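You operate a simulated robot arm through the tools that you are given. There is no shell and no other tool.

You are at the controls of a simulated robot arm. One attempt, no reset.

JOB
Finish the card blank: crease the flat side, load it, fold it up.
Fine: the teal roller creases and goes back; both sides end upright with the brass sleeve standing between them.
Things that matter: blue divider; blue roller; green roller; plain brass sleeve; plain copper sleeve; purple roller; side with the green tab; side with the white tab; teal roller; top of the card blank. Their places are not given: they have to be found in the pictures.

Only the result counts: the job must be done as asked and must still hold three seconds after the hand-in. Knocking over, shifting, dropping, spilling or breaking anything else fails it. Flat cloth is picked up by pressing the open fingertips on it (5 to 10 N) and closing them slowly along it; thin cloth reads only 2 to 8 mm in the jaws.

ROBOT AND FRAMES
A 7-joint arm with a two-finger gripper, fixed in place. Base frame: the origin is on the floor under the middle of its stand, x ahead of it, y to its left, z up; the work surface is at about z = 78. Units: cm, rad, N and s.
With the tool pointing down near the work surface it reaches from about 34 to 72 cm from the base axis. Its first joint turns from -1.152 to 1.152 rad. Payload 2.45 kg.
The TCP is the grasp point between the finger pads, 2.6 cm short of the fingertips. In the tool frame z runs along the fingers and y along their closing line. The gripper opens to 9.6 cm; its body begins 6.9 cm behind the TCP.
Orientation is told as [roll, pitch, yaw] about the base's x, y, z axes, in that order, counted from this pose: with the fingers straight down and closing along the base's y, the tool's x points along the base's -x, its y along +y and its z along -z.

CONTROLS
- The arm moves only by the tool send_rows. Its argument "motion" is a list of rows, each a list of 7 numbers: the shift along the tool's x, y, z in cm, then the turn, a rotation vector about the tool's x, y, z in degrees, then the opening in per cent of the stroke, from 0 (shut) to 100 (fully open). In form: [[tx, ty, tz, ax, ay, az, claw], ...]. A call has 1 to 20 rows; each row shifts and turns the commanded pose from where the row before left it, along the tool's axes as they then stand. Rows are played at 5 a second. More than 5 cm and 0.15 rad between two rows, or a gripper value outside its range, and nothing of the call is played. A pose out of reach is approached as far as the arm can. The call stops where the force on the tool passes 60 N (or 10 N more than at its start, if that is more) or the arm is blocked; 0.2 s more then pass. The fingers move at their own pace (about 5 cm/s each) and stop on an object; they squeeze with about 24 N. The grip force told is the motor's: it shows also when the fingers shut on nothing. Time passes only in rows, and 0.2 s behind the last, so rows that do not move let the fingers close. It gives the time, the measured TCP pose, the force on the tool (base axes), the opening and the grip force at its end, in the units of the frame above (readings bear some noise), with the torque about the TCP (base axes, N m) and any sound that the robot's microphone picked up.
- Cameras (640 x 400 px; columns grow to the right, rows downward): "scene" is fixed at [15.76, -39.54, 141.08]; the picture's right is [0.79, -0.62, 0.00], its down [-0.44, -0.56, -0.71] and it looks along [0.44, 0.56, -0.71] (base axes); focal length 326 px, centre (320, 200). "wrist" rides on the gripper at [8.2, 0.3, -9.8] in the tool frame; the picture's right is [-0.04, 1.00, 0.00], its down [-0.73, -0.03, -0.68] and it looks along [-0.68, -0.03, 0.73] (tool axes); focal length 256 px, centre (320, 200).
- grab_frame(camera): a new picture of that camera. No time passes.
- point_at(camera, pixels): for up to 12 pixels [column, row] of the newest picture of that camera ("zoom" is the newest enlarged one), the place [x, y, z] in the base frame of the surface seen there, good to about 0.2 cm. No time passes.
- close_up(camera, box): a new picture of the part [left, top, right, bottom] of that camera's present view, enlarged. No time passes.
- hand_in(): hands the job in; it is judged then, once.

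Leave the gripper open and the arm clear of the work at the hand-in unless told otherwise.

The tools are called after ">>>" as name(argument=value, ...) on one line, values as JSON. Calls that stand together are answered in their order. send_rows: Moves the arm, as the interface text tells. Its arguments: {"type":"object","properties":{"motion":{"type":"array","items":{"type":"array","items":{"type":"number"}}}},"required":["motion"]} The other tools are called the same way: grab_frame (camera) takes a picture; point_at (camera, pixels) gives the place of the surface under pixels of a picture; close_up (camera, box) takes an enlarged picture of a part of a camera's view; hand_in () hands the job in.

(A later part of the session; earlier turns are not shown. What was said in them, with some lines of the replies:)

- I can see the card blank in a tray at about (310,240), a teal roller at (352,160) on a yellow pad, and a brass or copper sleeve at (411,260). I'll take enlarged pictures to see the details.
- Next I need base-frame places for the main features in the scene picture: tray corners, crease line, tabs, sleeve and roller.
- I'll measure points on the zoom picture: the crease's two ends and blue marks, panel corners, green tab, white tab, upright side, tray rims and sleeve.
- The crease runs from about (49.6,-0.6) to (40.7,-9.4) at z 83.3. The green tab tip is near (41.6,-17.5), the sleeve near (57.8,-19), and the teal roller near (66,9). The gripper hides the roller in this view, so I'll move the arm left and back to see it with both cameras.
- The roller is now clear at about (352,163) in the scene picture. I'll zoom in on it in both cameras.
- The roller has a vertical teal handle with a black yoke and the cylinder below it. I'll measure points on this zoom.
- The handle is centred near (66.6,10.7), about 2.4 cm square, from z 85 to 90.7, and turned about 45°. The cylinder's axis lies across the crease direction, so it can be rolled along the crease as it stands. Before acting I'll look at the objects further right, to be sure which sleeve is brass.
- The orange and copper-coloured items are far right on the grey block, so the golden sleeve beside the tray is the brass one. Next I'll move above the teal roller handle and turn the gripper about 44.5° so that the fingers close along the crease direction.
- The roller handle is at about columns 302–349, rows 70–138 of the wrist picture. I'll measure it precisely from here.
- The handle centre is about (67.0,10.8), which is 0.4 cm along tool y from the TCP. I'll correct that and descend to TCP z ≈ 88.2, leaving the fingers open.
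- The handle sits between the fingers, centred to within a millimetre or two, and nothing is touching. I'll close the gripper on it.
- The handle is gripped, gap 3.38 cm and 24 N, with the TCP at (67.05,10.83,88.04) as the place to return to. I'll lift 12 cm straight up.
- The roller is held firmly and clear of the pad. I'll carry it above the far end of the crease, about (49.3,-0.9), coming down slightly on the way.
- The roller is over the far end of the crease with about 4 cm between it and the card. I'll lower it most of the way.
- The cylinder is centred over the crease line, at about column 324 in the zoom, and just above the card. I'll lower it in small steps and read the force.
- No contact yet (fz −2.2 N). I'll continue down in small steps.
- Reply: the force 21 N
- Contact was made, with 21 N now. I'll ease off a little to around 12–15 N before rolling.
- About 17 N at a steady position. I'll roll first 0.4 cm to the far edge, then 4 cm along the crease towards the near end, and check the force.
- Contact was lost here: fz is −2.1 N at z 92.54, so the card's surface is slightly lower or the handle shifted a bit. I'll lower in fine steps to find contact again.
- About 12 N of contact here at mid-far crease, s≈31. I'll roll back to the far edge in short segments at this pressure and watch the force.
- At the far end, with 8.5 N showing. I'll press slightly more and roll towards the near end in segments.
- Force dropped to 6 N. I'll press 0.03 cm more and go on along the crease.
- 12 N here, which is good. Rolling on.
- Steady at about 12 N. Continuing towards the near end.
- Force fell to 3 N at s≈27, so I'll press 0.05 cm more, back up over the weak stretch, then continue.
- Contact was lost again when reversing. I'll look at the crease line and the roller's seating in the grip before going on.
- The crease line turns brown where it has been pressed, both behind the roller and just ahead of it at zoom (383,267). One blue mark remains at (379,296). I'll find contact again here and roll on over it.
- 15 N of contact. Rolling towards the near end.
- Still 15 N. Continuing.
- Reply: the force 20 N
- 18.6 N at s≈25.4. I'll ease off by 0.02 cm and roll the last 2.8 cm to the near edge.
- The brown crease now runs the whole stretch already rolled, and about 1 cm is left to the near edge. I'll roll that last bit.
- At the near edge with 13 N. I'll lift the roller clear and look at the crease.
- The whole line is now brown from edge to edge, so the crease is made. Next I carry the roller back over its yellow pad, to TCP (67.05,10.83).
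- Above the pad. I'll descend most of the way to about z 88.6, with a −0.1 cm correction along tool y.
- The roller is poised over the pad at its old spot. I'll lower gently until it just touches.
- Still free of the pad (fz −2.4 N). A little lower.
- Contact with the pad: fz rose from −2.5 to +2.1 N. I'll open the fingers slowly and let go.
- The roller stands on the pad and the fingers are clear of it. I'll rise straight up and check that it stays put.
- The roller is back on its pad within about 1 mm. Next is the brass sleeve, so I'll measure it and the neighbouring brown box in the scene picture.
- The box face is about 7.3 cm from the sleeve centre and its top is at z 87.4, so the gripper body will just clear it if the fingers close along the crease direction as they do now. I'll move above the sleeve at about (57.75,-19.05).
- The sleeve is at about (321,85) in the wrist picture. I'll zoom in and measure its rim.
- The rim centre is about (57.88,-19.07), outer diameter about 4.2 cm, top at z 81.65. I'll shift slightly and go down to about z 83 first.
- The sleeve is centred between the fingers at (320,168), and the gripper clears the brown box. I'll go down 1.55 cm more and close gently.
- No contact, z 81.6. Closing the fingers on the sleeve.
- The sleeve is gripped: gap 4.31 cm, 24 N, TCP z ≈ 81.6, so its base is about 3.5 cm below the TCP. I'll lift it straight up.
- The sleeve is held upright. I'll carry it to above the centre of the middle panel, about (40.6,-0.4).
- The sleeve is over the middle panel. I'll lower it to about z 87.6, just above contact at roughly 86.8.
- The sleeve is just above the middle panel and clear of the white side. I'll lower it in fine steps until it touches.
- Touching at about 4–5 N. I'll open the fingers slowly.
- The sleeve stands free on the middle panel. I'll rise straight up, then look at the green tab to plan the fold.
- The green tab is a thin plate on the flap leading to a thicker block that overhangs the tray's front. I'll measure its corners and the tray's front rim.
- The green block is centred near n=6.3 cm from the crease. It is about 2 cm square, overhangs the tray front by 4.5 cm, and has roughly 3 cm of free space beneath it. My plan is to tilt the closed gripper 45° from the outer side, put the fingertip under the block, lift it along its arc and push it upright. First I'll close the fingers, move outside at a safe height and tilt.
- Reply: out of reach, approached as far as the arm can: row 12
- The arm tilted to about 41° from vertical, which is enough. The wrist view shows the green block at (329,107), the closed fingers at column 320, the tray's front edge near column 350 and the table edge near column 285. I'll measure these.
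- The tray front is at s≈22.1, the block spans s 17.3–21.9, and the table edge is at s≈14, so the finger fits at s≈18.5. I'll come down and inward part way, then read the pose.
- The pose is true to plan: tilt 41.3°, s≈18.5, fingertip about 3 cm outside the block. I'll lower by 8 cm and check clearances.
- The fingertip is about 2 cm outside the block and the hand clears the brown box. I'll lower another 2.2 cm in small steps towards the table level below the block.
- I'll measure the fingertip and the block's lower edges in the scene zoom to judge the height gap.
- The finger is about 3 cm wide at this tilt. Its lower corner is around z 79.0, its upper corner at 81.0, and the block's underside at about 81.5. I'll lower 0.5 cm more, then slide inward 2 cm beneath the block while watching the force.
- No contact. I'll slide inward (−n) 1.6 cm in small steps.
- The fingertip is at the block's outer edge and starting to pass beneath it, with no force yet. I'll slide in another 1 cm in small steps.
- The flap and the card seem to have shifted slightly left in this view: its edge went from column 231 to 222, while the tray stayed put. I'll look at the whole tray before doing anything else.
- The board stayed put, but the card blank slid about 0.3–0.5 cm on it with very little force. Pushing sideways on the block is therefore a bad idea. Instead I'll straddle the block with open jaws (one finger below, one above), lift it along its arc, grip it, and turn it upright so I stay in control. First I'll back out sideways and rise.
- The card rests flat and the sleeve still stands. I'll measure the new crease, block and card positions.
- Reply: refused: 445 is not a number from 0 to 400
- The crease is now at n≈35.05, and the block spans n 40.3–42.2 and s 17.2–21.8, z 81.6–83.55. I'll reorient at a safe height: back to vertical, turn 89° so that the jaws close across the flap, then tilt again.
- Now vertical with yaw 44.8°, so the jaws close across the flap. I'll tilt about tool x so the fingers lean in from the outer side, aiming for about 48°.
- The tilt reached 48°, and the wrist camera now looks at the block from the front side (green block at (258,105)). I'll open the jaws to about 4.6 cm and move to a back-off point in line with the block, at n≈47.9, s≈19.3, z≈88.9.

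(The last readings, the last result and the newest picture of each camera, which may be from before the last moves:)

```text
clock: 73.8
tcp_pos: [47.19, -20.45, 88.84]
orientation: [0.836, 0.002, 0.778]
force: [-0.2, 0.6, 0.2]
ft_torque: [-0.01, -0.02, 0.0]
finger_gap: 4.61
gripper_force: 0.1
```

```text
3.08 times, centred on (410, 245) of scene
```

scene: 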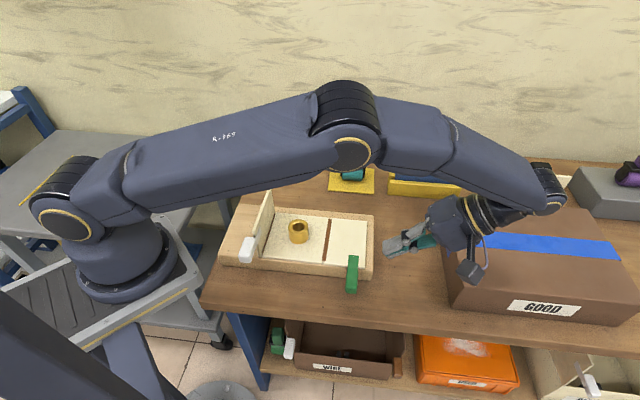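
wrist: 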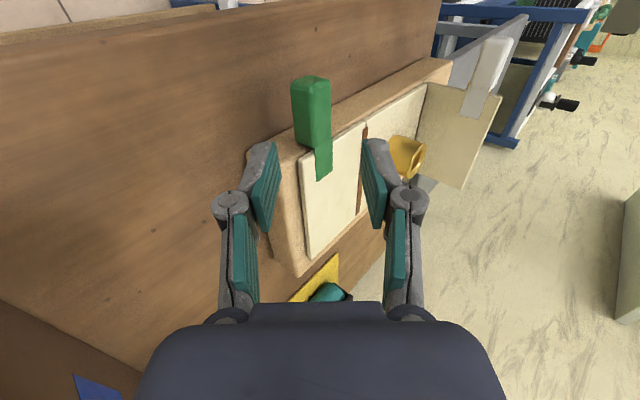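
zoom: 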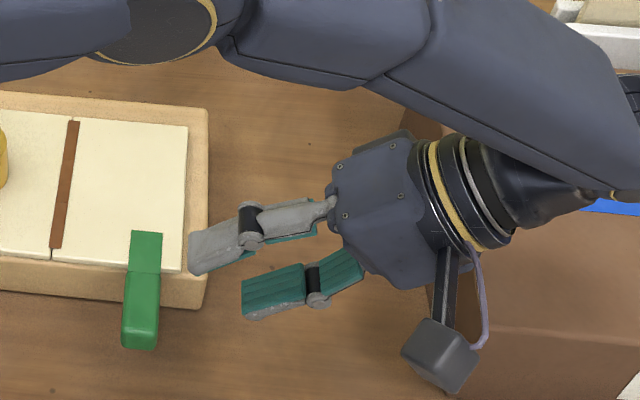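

The block lies between the open fingers in the wrist view, columns 292–332. I'll advance along the tool axis 6 cm and look again.

>>> send_rows(motion=[[0, -0.03, 1.5, 0, 0, 0, 48], [0, -0.03, 1.5, 0, 0, 0, 48], [0, -0.03, 1.5, 0, 0, 0, 48], [0, -0.03, 1.5, 0, 0, 0, 48], [0, 0, 0, 0, 0, 0, 48]])

>>> grab_frame(camera="wrist")

>>> close_up(camera="scene", box=[330, 200, 450, 310])

```text
clock: 75.0
tcp_pos: [44.21, -17.44, 84.79]
orientation: [0.838, -0.001, 0.779]
force: [0.6, 0.4, 0.6]
ft_torque: [0.0, 0.03, 0.01]
finger_gap: 4.59
gripper_force: 0.0
```

```text
taken
```

wrist: 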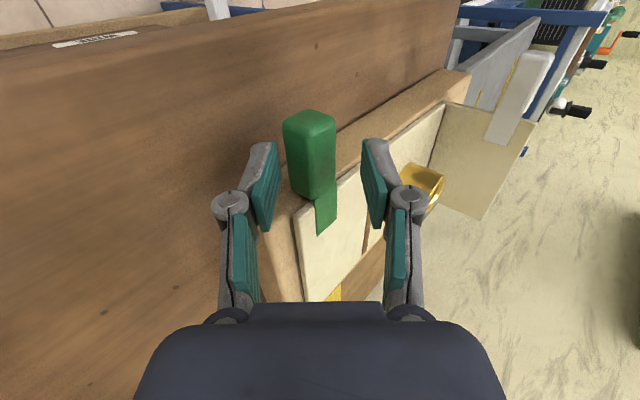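

```text
3.64 times, centred on (390, 255) of scene
```

zoom: 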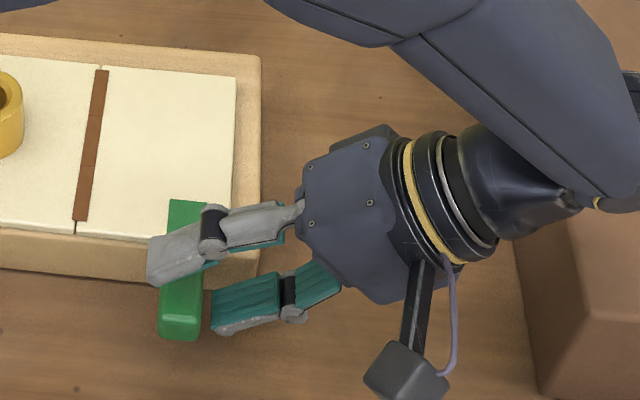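

One finger passes above the block and the other below and outside it, as wanted. I'll advance another 2.5 cm so the lower fingertip gets beneath the block.

>>> send_rows(motion=[[0, 0, 0.7, 0, 0, 0, 48], [0, 0, 0.7, 0, 0, 0, 48], [0, 0, 0.6, 0, 0, 0, 48], [0, 0, 0.5, 0, 0, 0, 48], [0, 0, 0, 0, 0, 0, 48]])

>>> grab_frame(camera="wrist")

>>> close_up(camera="scene", box=[330, 200, 450, 310])

```text
clock: 76.2
tcp_pos: [43.09, -16.07, 83.05]
orientation: [0.837, 0.0, 0.778]
force: [0.6, 0.0, 0.3]
ft_torque: [0.0, 0.02, -0.02]
finger_gap: 4.63
gripper_force: 0.1
```

```text
taken
```

wrist: 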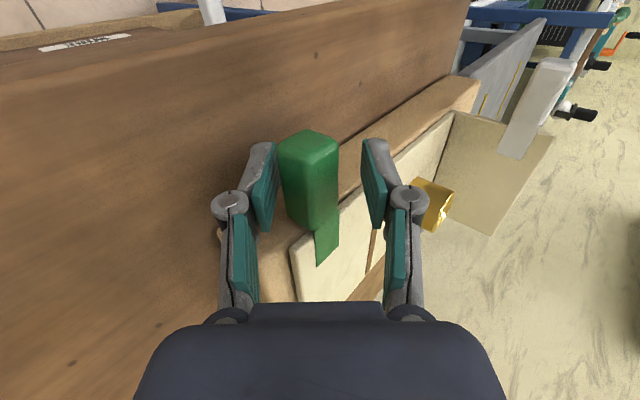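

```text
3.64 times, centred on (390, 255) of scene
```

zoom: 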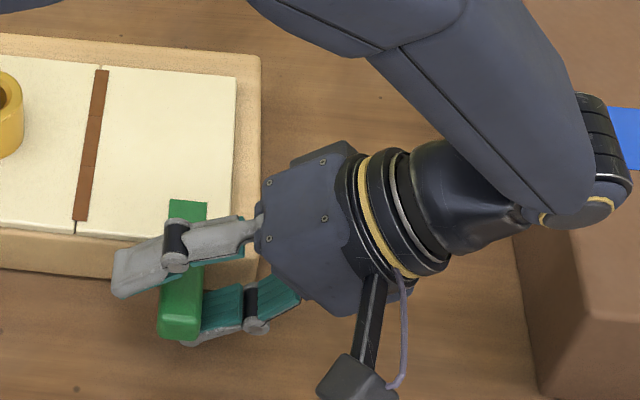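

The block is inside the jaws with nothing touching. I'll now raise straight up 2 cm slowly: the lower finger should pick up the block's outer edge after about 1.2 cm.

>>> send_rows(motion=[[0, 0.3, -0.27, 0, 0, 0, 48], [0, 0.3, -0.27, 0, 0, 0, 48], [0, 0.3, -0.27, 0, 0, 0, 48], [0, 0.3, -0.27, 0, 0, 0, 48], [0, 0.3, -0.27, 0, 0, 0, 48], [0, 0, 0, 0, 0, 0, 48]])

>>> grab_frame(camera="wrist")

>>> close_up(camera="scene", box=[200, 170, 420, 310])

```text
clock: 77.6
tcp_pos: [42.89, -16.06, 85.07]
orientation: [0.839, 0.0, 0.777]
force: [0.6, -1.3, -0.1]
ft_torque: [0.05, -0.03, 0.0]
finger_gap: 4.69
gripper_force: 0.3
```

```text
taken
```

wrist: 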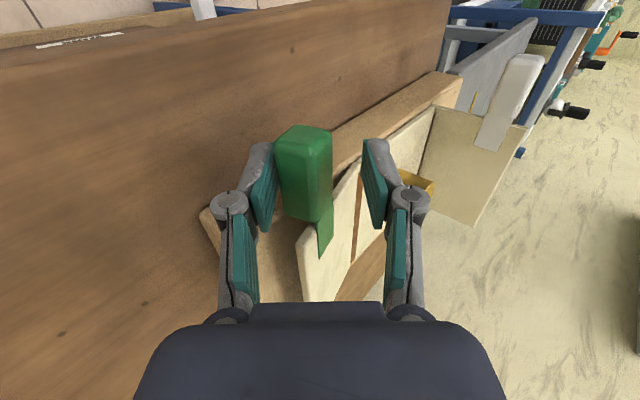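

```text
2.86 times, centred on (310, 240) of scene
```

zoom: 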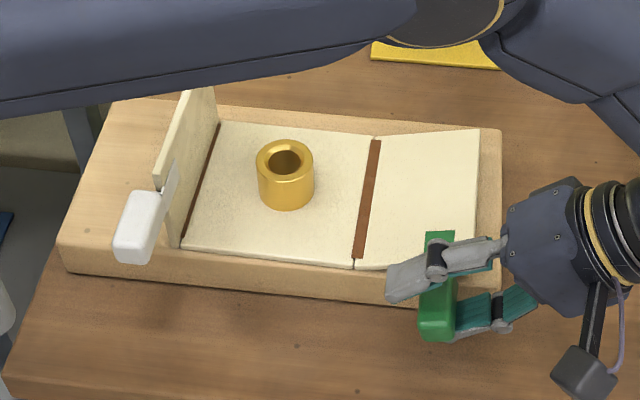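

The flap is rising about its crease and the card has hardly moved (force about 1.4 N). I'll continue upward 3 cm in small steps.

>>> send_rows(motion=[[0, 0.383, -0.322, 0, 0, 0, 48], [0, 0.383, -0.322, 0, 0, 0, 48], [0, 0.383, -0.322, 0, 0, 0, 48], [0, 0.383, -0.322, 0, 0, 0, 48], [0, 0, 0, 0, 0, 0, 48]])

>>> grab_frame(camera="wrist")

>>> close_up(camera="scene", box=[200, 170, 420, 310])

```text
clock: 78.8
tcp_pos: [42.83, -15.93, 87.03]
orientation: [0.836, 0.001, 0.777]
force: [0.5, 0.4, 0.2]
ft_torque: [0.0, 0.0, -0.01]
finger_gap: 4.67
gripper_force: 0.1
```

```text
taken
```

wrist: 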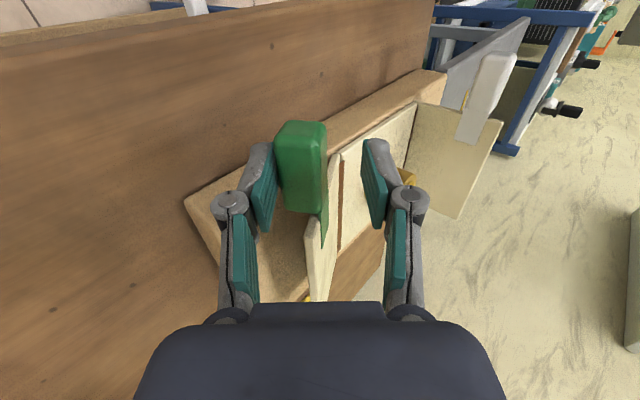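

```text
2.86 times, centred on (310, 240) of scene
```

zoom: 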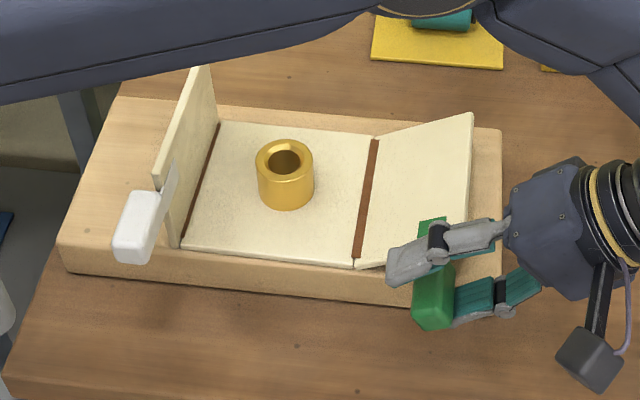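

The flap is at roughly 20° and the card and sleeve have not moved. I'll continue along the arc, up 2.4 cm and inward 0.6 cm.

>>> send_rows(motion=[[0, 0.48, -0.364, 0, 0, 0, 48], [0, 0.48, -0.364, 0, 0, 0, 48], [0, 0.613, -0.215, 0, 0, 0, 48], [0, 0.613, -0.215, 0, 0, 0, 48], [0, 0, 0, 0, 0, 0, 48]])

>>> grab_frame(camera="wrist")

>>> close_up(camera="scene", box=[200, 170, 420, 310])

```text
clock: 80.0
tcp_pos: [42.37, -15.63, 89.52]
orientation: [0.838, 0.0, 0.777]
force: [0.0, -0.4, -0.5]
ft_torque: [-0.04, -0.02, 0.0]
finger_gap: 4.64
gripper_force: 0.3
```

```text
taken
```

wrist: 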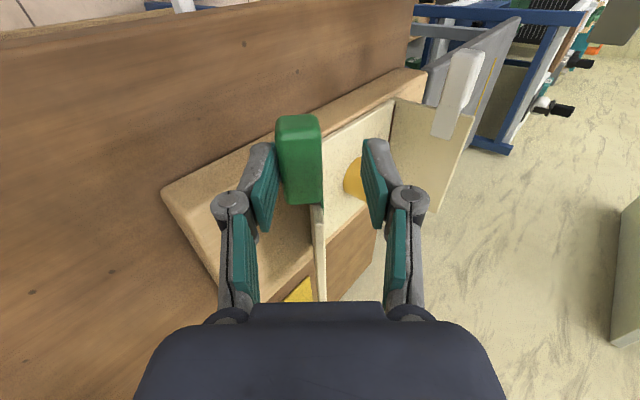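

```text
2.86 times, centred on (310, 240) of scene
```

zoom: 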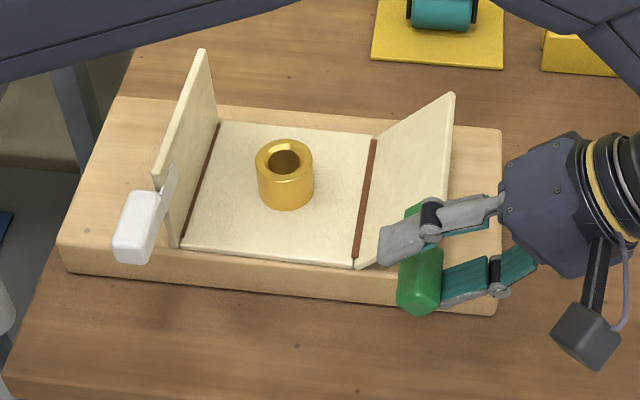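

The flap now lines up with the tool, at about 42°, with its outer face lying on the lower finger. I'll rotate the tool about the crease axis in 3° steps, first by 24°, pushing the flap gently up with the lower finger.

>>> send_rows(motion=[[0, 0.445, 0.158, 3, 0, 0, 48], [0, 0.44, 0.158, 3, 0, 0, 48], [0, 0.435, 0.158, 3, 0, 0, 48], [0, 0.43, 0.158, 3, 0, 0, 48], [0, 0.425, 0.158, 3, 0, 0, 48], [0, 0.42, 0.158, 3, 0, 0, 48], [0, 0.415, 0.158, 3, 0, 0, 48], [0, 0.41, 0.158, 3, 0, 0, 48], [0, 0, 0, 0, 0, 0, 48]])

>>> grab_frame(camera="wrist")

>>> close_up(camera="scene", box=[200, 170, 420, 310])

```text
clock: 82.0
tcp_pos: [39.99, -13.02, 90.58]
orientation: [0.417, 0.0, 0.779]
force: [0.6, 0.1, -0.9]
ft_torque: [0.01, 0.0, 0.04]
finger_gap: 4.61
gripper_force: 0.5
```

```text
taken
```

wrist: 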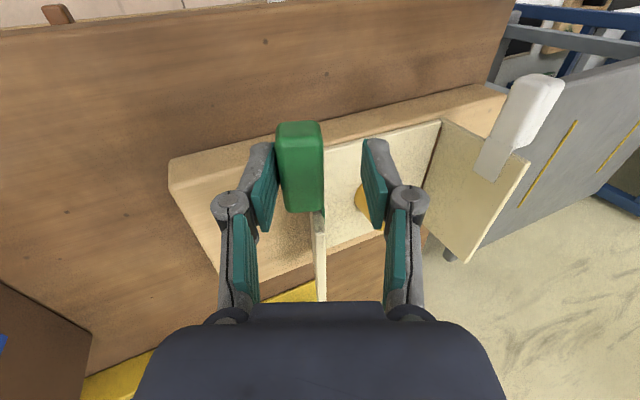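

```text
2.86 times, centred on (310, 240) of scene
```

zoom: 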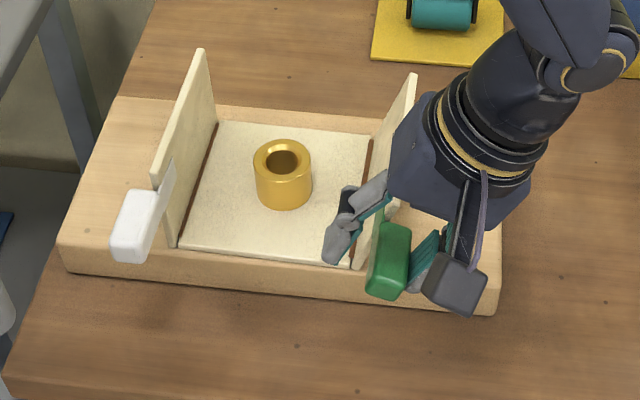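

The flap is at about 66°. I'll continue rotating another 18°.

>>> send_rows(motion=[[0, 0.41, 0.05, 3, 0, 0, 48], [0, 0.41, 0.05, 3, 0, 0, 48], [0, 0.41, 0.05, 3, 0, 0, 48], [0, 0.41, 0.05, 3, 0, 0, 48], [0, 0.41, 0.05, 3, 0, 0, 48], [0, 0.41, 0.05, 3, 0, 0, 48], [0, 0, 0, 0, 0, 0, 48]])

>>> grab_frame(camera="wrist")

>>> close_up(camera="scene", box=[200, 170, 420, 310])

```text
clock: 83.6
tcp_pos: [38.32, -11.3, 90.95]
orientation: [0.101, 0.0, 0.778]
force: [-0.4, -0.3, 0.3]
ft_torque: [-0.02, -0.02, 0.01]
finger_gap: 4.63
gripper_force: 0.0
```

```text
taken
```

wrist: 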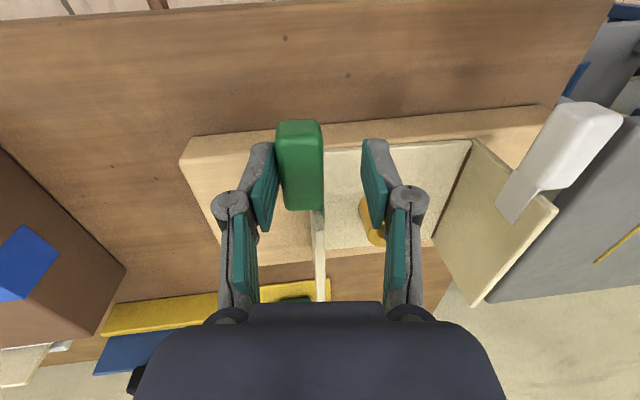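

```text
2.86 times, centred on (310, 240) of scene
```

zoom: 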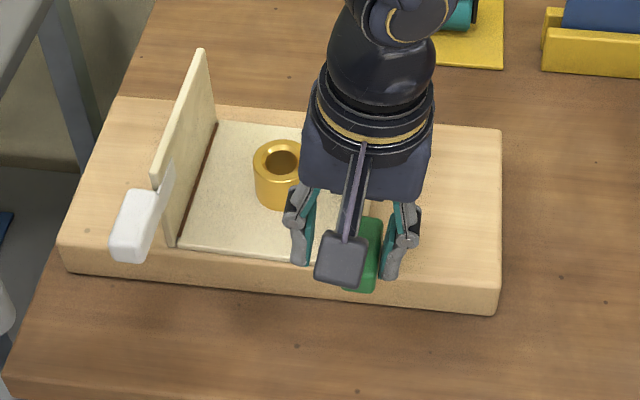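

The flap is at about 84–86° and forces are near zero. I'll do the last 6° to vertical.

>>> send_rows(motion=[[0, 0.41, 0.05, 3, 0, 0, 48], [0, 0.4, 0.05, 2.8, 0, 0, 48], [0, 0, 0, 0, 0, 0, 48], [0, 0, 0, 0, 0, 0, 48]])

>>> grab_frame(camera="wrist")

>>> close_up(camera="wrist", box=[240, 100, 560, 310])

```text
clock: 84.6
tcp_pos: [37.67, -10.76, 90.87]
orientation: [0.001, 0.001, 0.778]
force: [-0.5, -0.6, 0.7]
ft_torque: [-0.03, -0.03, -0.02]
finger_gap: 4.72
gripper_force: 0.2
```

```text
taken
```

wrist: 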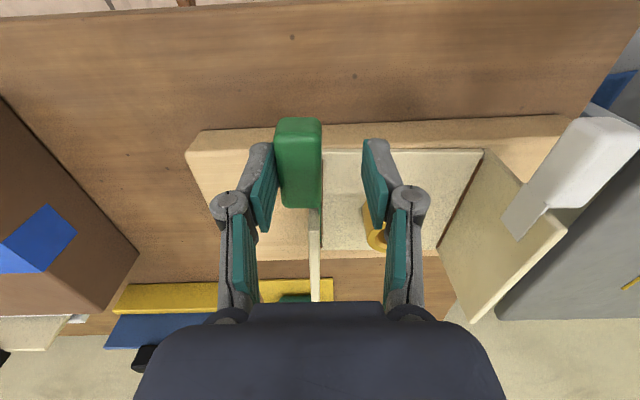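

```text
1.90 times, centred on (400, 205) of wrist
```

zoom: 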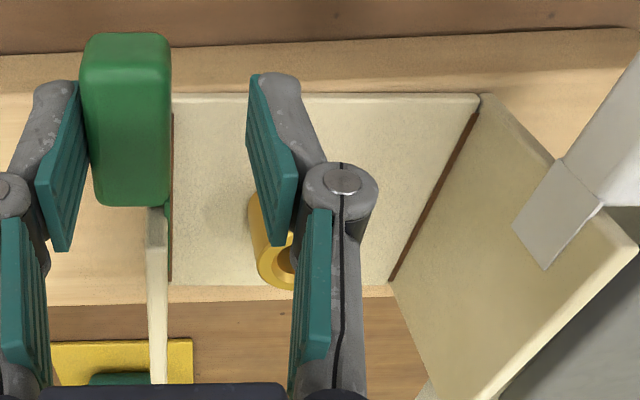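

The flap looks vertical from here. I'll measure its top edge against its foot, and the white side too for comparison.

>>> point_at(camera="zoom", pixels=[[156, 240], [157, 300], [158, 360], [173, 150], [173, 260], [125, 60], [125, 150], [475, 115], [395, 275], [600, 250], [500, 390], [275, 270]])

>>> close_up(camera="scene", box=[220, 170, 400, 300])

```text
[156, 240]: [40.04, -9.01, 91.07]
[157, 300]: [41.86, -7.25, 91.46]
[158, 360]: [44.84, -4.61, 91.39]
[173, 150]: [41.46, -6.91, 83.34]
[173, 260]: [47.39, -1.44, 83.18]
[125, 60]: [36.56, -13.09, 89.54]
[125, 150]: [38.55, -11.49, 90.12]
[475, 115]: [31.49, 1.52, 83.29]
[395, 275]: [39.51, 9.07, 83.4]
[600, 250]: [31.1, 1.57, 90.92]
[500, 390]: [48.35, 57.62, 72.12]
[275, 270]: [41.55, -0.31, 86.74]
```

```text
3.08 times, centred on (310, 235) of scene
```

zoom: 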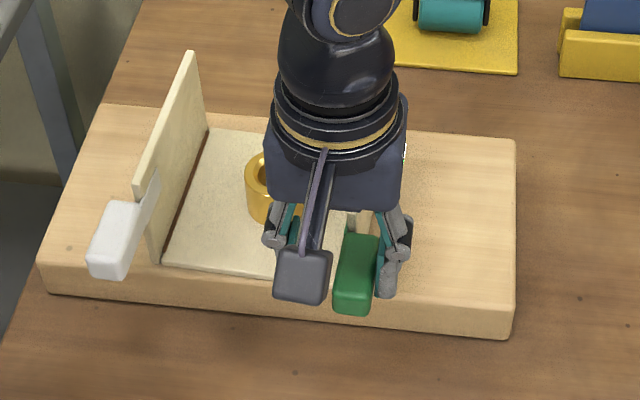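

The flap's top edge (n≈34.6) is right above its foot (n≈34.2 on the inner face), so it is upright within a degree or two. I'll open the jaws a little so the outer finger leaves the block, and see whether it stays.

>>> send_rows(motion=[[0, 0, 0, 0, 0, 0, 52], [0, 0, 0, 0, 0, 0, 56], [0, 0, 0, 0, 0, 0, 60], [0, 0, 0, 0, 0, 0, 60], [0, 0, 0, 0, 0, 0, 60]])

>>> close_up(camera="wrist", box=[240, 100, 560, 310])

>>> point_at(camera="zoom", pixels=[[156, 240], [157, 300], [158, 360], [125, 60], [125, 150], [173, 200]])

```text
clock: 85.8
tcp_pos: [37.65, -10.76, 90.91]
orientation: [0.002, 0.0, 0.779]
force: [-0.4, -0.3, 0.1]
ft_torque: [-0.03, 0.0, 0.02]
finger_gap: 5.79
gripper_force: 0.0
```

```text
1.90 times, centred on (400, 205) of wrist
```

zoom: 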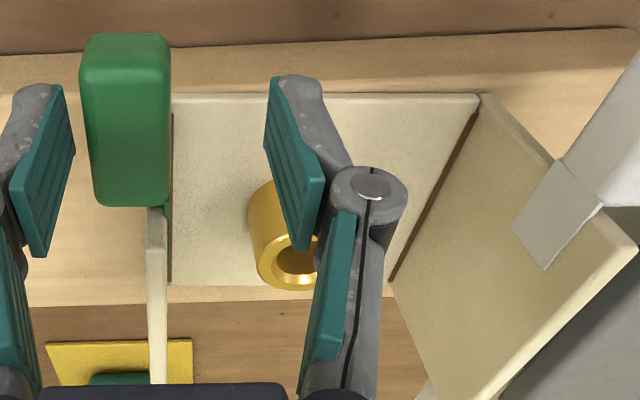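

```text
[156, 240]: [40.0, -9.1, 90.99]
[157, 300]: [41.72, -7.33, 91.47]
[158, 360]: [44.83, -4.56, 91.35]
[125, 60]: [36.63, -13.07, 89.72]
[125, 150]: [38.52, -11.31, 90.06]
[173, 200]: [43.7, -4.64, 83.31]
```

The flap stays upright by itself with the finger withdrawn. I'll centre the jaws around the block, open a bit more, and rise straight up clear of it.

>>> send_rows(motion=[[0, -0.4, 0, 0, 0, 0, 70], [0, -0.5, 0, 0, 0, 0, 75], [0, 0, 0, 0, 0, 0, 75], [0, 0, -0.5, 0, 0, 0, 75], [0, 0, -1, 0, 0, 0, 75], [0, 0, -2, 0, 0, 0, 75], [0, 0, -3, 0, 0, 0, 75], [0, 0, -4, 0, 0, 0, 75], [0, 0, -4, 0, 0, 0, 75], [0, 0, 0, 0, 0, 0, 75]])

>>> close_up(camera="scene", box=[200, 150, 420, 310])

>>> grab_frame(camera="wrist")

```text
clock: 88.0
tcp_pos: [38.51, -11.29, 105.45]
orientation: [0.004, 0.002, 0.778]
force: [-0.4, 0.6, 0.1]
ft_torque: [0.02, 0.02, -0.02]
finger_gap: 7.2
gripper_force: 0.1
```

```text
2.50 times, centred on (310, 230) of scene
```

zoom: 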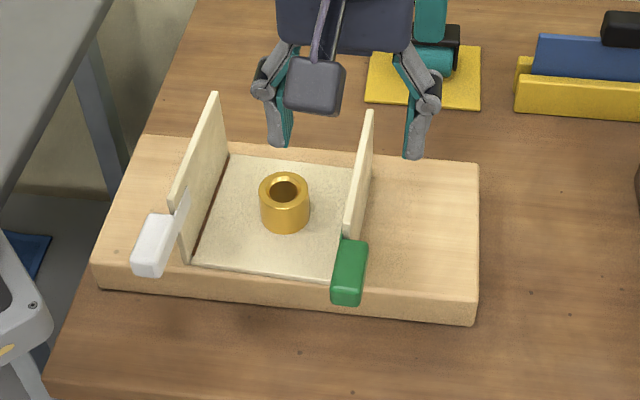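

```text
taken
```

wrist: 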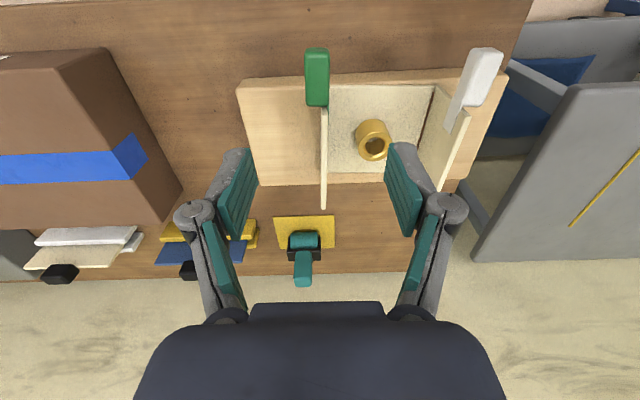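

Both sides stand upright with the brass sleeve between them. I'll move the arm further clear and up, then check the angles and everything else.

>>> send_rows(motion=[[0, -3, -2, 0, 0, 0, 90], [0, -4, -2, 0, 0, 0, 100], [0, -4, 0, 0, 0, 0, 100], [0, 0, 0, 0, 0, 0, 100], [0, 0, 0, 0, 0, 0, 100]])

>>> grab_frame(camera="scene")

>>> close_up(camera="scene", box=[220, 170, 400, 300])

>>> point_at(camera="zoom", pixels=[[388, 115], [355, 235], [360, 260], [386, 180], [178, 60], [140, 180], [205, 140], [165, 262], [265, 180], [370, 270], [355, 320], [265, 165]])

```text
clock: 89.2
tcp_pos: [46.0, -19.16, 109.31]
orientation: [0.005, 0.0, 0.777]
force: [-0.8, 0.2, -0.1]
ft_torque: [-0.01, -0.04, 0.0]
finger_gap: 9.62
gripper_force: 0.0
```

```text
taken
```

scene: 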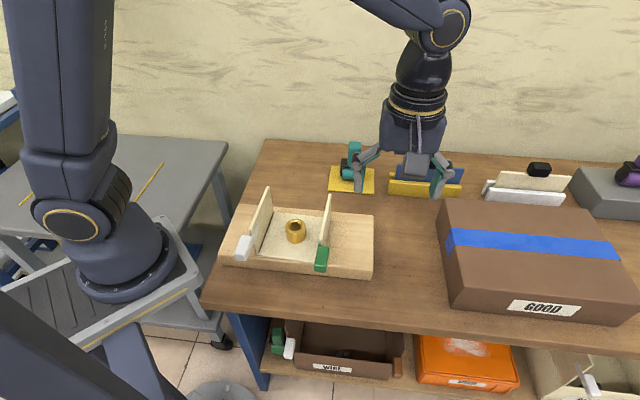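

```text
3.08 times, centred on (310, 235) of scene
```

zoom: 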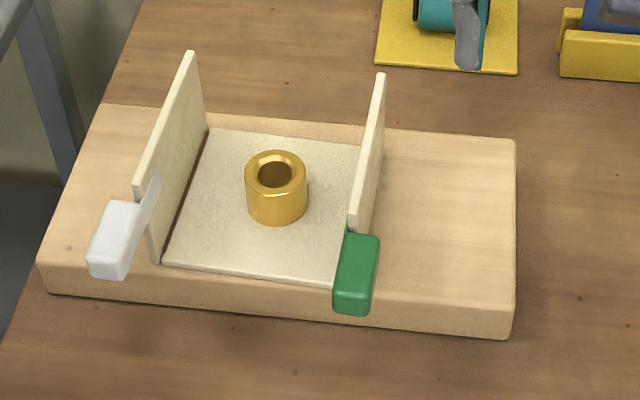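

```text
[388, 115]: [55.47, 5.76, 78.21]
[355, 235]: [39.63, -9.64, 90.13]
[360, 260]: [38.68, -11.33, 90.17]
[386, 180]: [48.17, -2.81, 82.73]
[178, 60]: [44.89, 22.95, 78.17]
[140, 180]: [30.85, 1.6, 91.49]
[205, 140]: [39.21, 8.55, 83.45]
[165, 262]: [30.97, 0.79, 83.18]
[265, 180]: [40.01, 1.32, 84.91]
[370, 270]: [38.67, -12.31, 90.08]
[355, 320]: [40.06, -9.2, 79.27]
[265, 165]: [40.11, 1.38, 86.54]
```

I'll measure the green side's top edge and outer face more carefully, and check the roller and sleeve.

>>> close_up(camera="scene", box=[290, 180, 350, 280])

>>> grab_frame(camera="wrist")

```text
4.00 times, centred on (320, 230) of scene
```

zoom: 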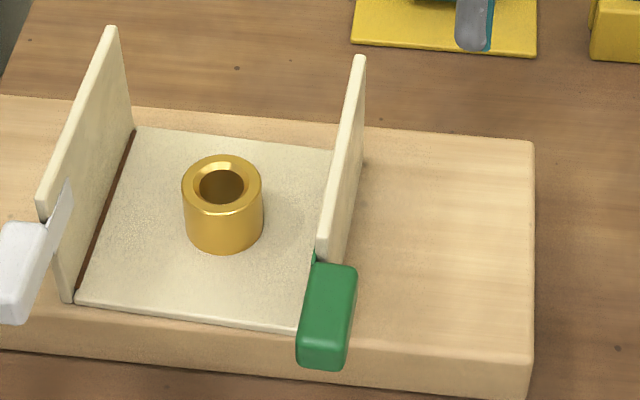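

```text
taken
```

wrist: 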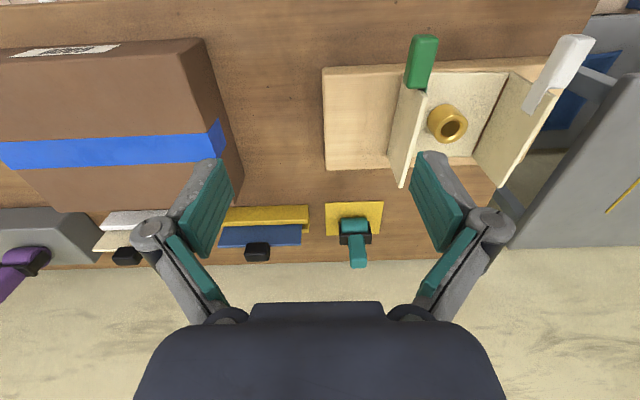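

>>> point_at(camera="zoom", pixels=[[360, 62], [342, 150], [325, 235], [358, 150], [352, 200], [362, 165], [345, 240], [325, 155], [315, 230], [110, 32], [75, 130], [220, 165]])

>>> point_at(camera="wrist", pixels=[[394, 150], [410, 110], [390, 170], [402, 183], [420, 95], [500, 140], [545, 95], [448, 128]])

```text
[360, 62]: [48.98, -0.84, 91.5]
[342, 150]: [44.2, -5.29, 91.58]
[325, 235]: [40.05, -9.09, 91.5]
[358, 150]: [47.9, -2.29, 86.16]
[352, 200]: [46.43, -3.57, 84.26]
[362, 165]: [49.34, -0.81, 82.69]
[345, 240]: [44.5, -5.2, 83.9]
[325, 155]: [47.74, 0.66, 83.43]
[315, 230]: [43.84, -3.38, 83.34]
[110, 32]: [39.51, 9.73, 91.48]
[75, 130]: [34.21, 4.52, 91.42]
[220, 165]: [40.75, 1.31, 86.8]
```

```text
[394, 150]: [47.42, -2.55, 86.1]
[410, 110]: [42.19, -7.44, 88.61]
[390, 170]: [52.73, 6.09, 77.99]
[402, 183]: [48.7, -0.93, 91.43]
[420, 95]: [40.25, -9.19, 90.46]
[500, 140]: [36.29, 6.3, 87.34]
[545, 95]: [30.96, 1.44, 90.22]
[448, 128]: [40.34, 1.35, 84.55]
```

The green side's top edge (n≈34.8) and outer face (n≈35.0–35.1 at all heights) agree with vertical within about 1–2°. Before handing in I'll wait three seconds and check that nothing creeps, raising the arm a little more.

>>> send_rows(motion=[[0, 0, -3, 0, 0, 0, 100], [0, 0, -3, 0, 0, 0, 100], [0, 0, 0, 0, 0, 0, 100], [0, 0, 0, 0, 0, 0, 100], [0, 0, 0, 0, 0, 0, 100], [0, 0, 0, 0, 0, 0, 100], [0, 0, 0, 0, 0, 0, 100], [0, 0, 0, 0, 0, 0, 100], [0, 0, 0, 0, 0, 0, 100], [0, 0, 0, 0, 0, 0, 100], [0, 0, 0, 0, 0, 0, 100], [0, 0, 0, 0, 0, 0, 100], [0, 0, 0, 0, 0, 0, 100], [0, 0, 0, 0, 0, 0, 100], [0, 0, 0, 0, 0, 0, 100], [0, 0, 0, 0, 0, 0, 100]])

>>> grab_frame(camera="scene")

>>> close_up(camera="scene", box=[290, 180, 350, 280])

>>> point_at(camera="zoom", pixels=[[360, 62], [342, 150], [325, 235], [358, 150], [352, 200], [345, 240]])

>>> grab_frame(camera="wrist")

```text
clock: 92.6
tcp_pos: [46.03, -19.11, 115.44]
orientation: [0.003, 0.0, 0.778]
force: [-0.1, -0.5, -0.4]
ft_torque: [-0.02, -0.01, 0.0]
finger_gap: 9.6
gripper_force: 0.1
```

```text
taken
```

scene: 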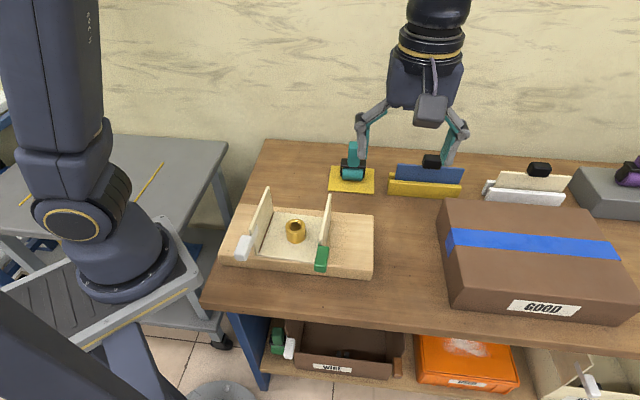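

```text
4.00 times, centred on (320, 230) of scene
```

zoom: 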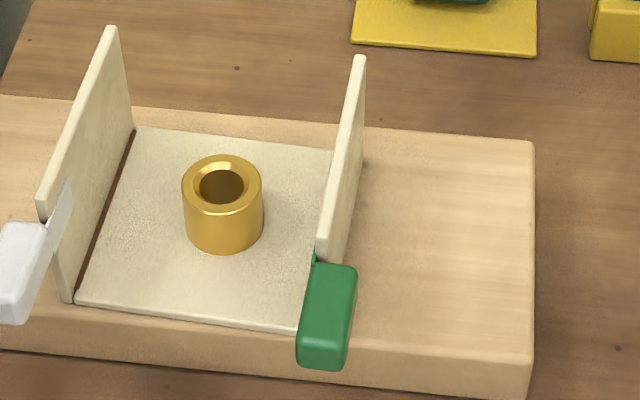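

```text
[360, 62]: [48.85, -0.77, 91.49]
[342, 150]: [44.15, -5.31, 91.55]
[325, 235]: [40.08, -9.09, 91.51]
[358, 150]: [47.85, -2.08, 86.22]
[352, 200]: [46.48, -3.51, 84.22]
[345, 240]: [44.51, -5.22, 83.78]
```

```text
taken
```

wrist: 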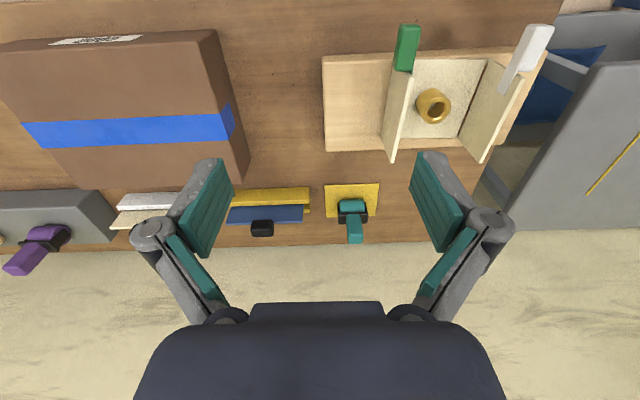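

After three seconds nothing has moved. Both sides stand upright, the brass sleeve stands between them, and the teal roller is upright on its yellow pad. The gripper is open and well clear, so I'm handing in the job.

>>> hand_in()

```text
The job is handed in.
```

The job is handed in: the flat side is creased, the brass sleeve is loaded, and the blank is folded up. I don't know the judge's verdict, because the hand-in reply didn't include one.

- **Crease:** I rolled the teal roller along the whole line. The blue marks turned into an unbroken brown crease. The roller is back upright on its yellow pad, within about 1 mm of where it was.
- **Load:** the brass sleeve stands on the middle panel between the two sides.
- **Fold:** the green-tab side measured upright within about 1–2° and stayed put when I let go. The white-tab side was already upright and leans slightly outward, as it did at the start.
- **Stability:** I waited about three seconds before handing in and nothing moved.

**Card blank shift:** the blank slid about 1 cm on its board, partly when I first touched the green tab from the side and partly during the fold. The board itself did not move, and the sleeve stayed standing. I saw nothing else on the table disturbed.
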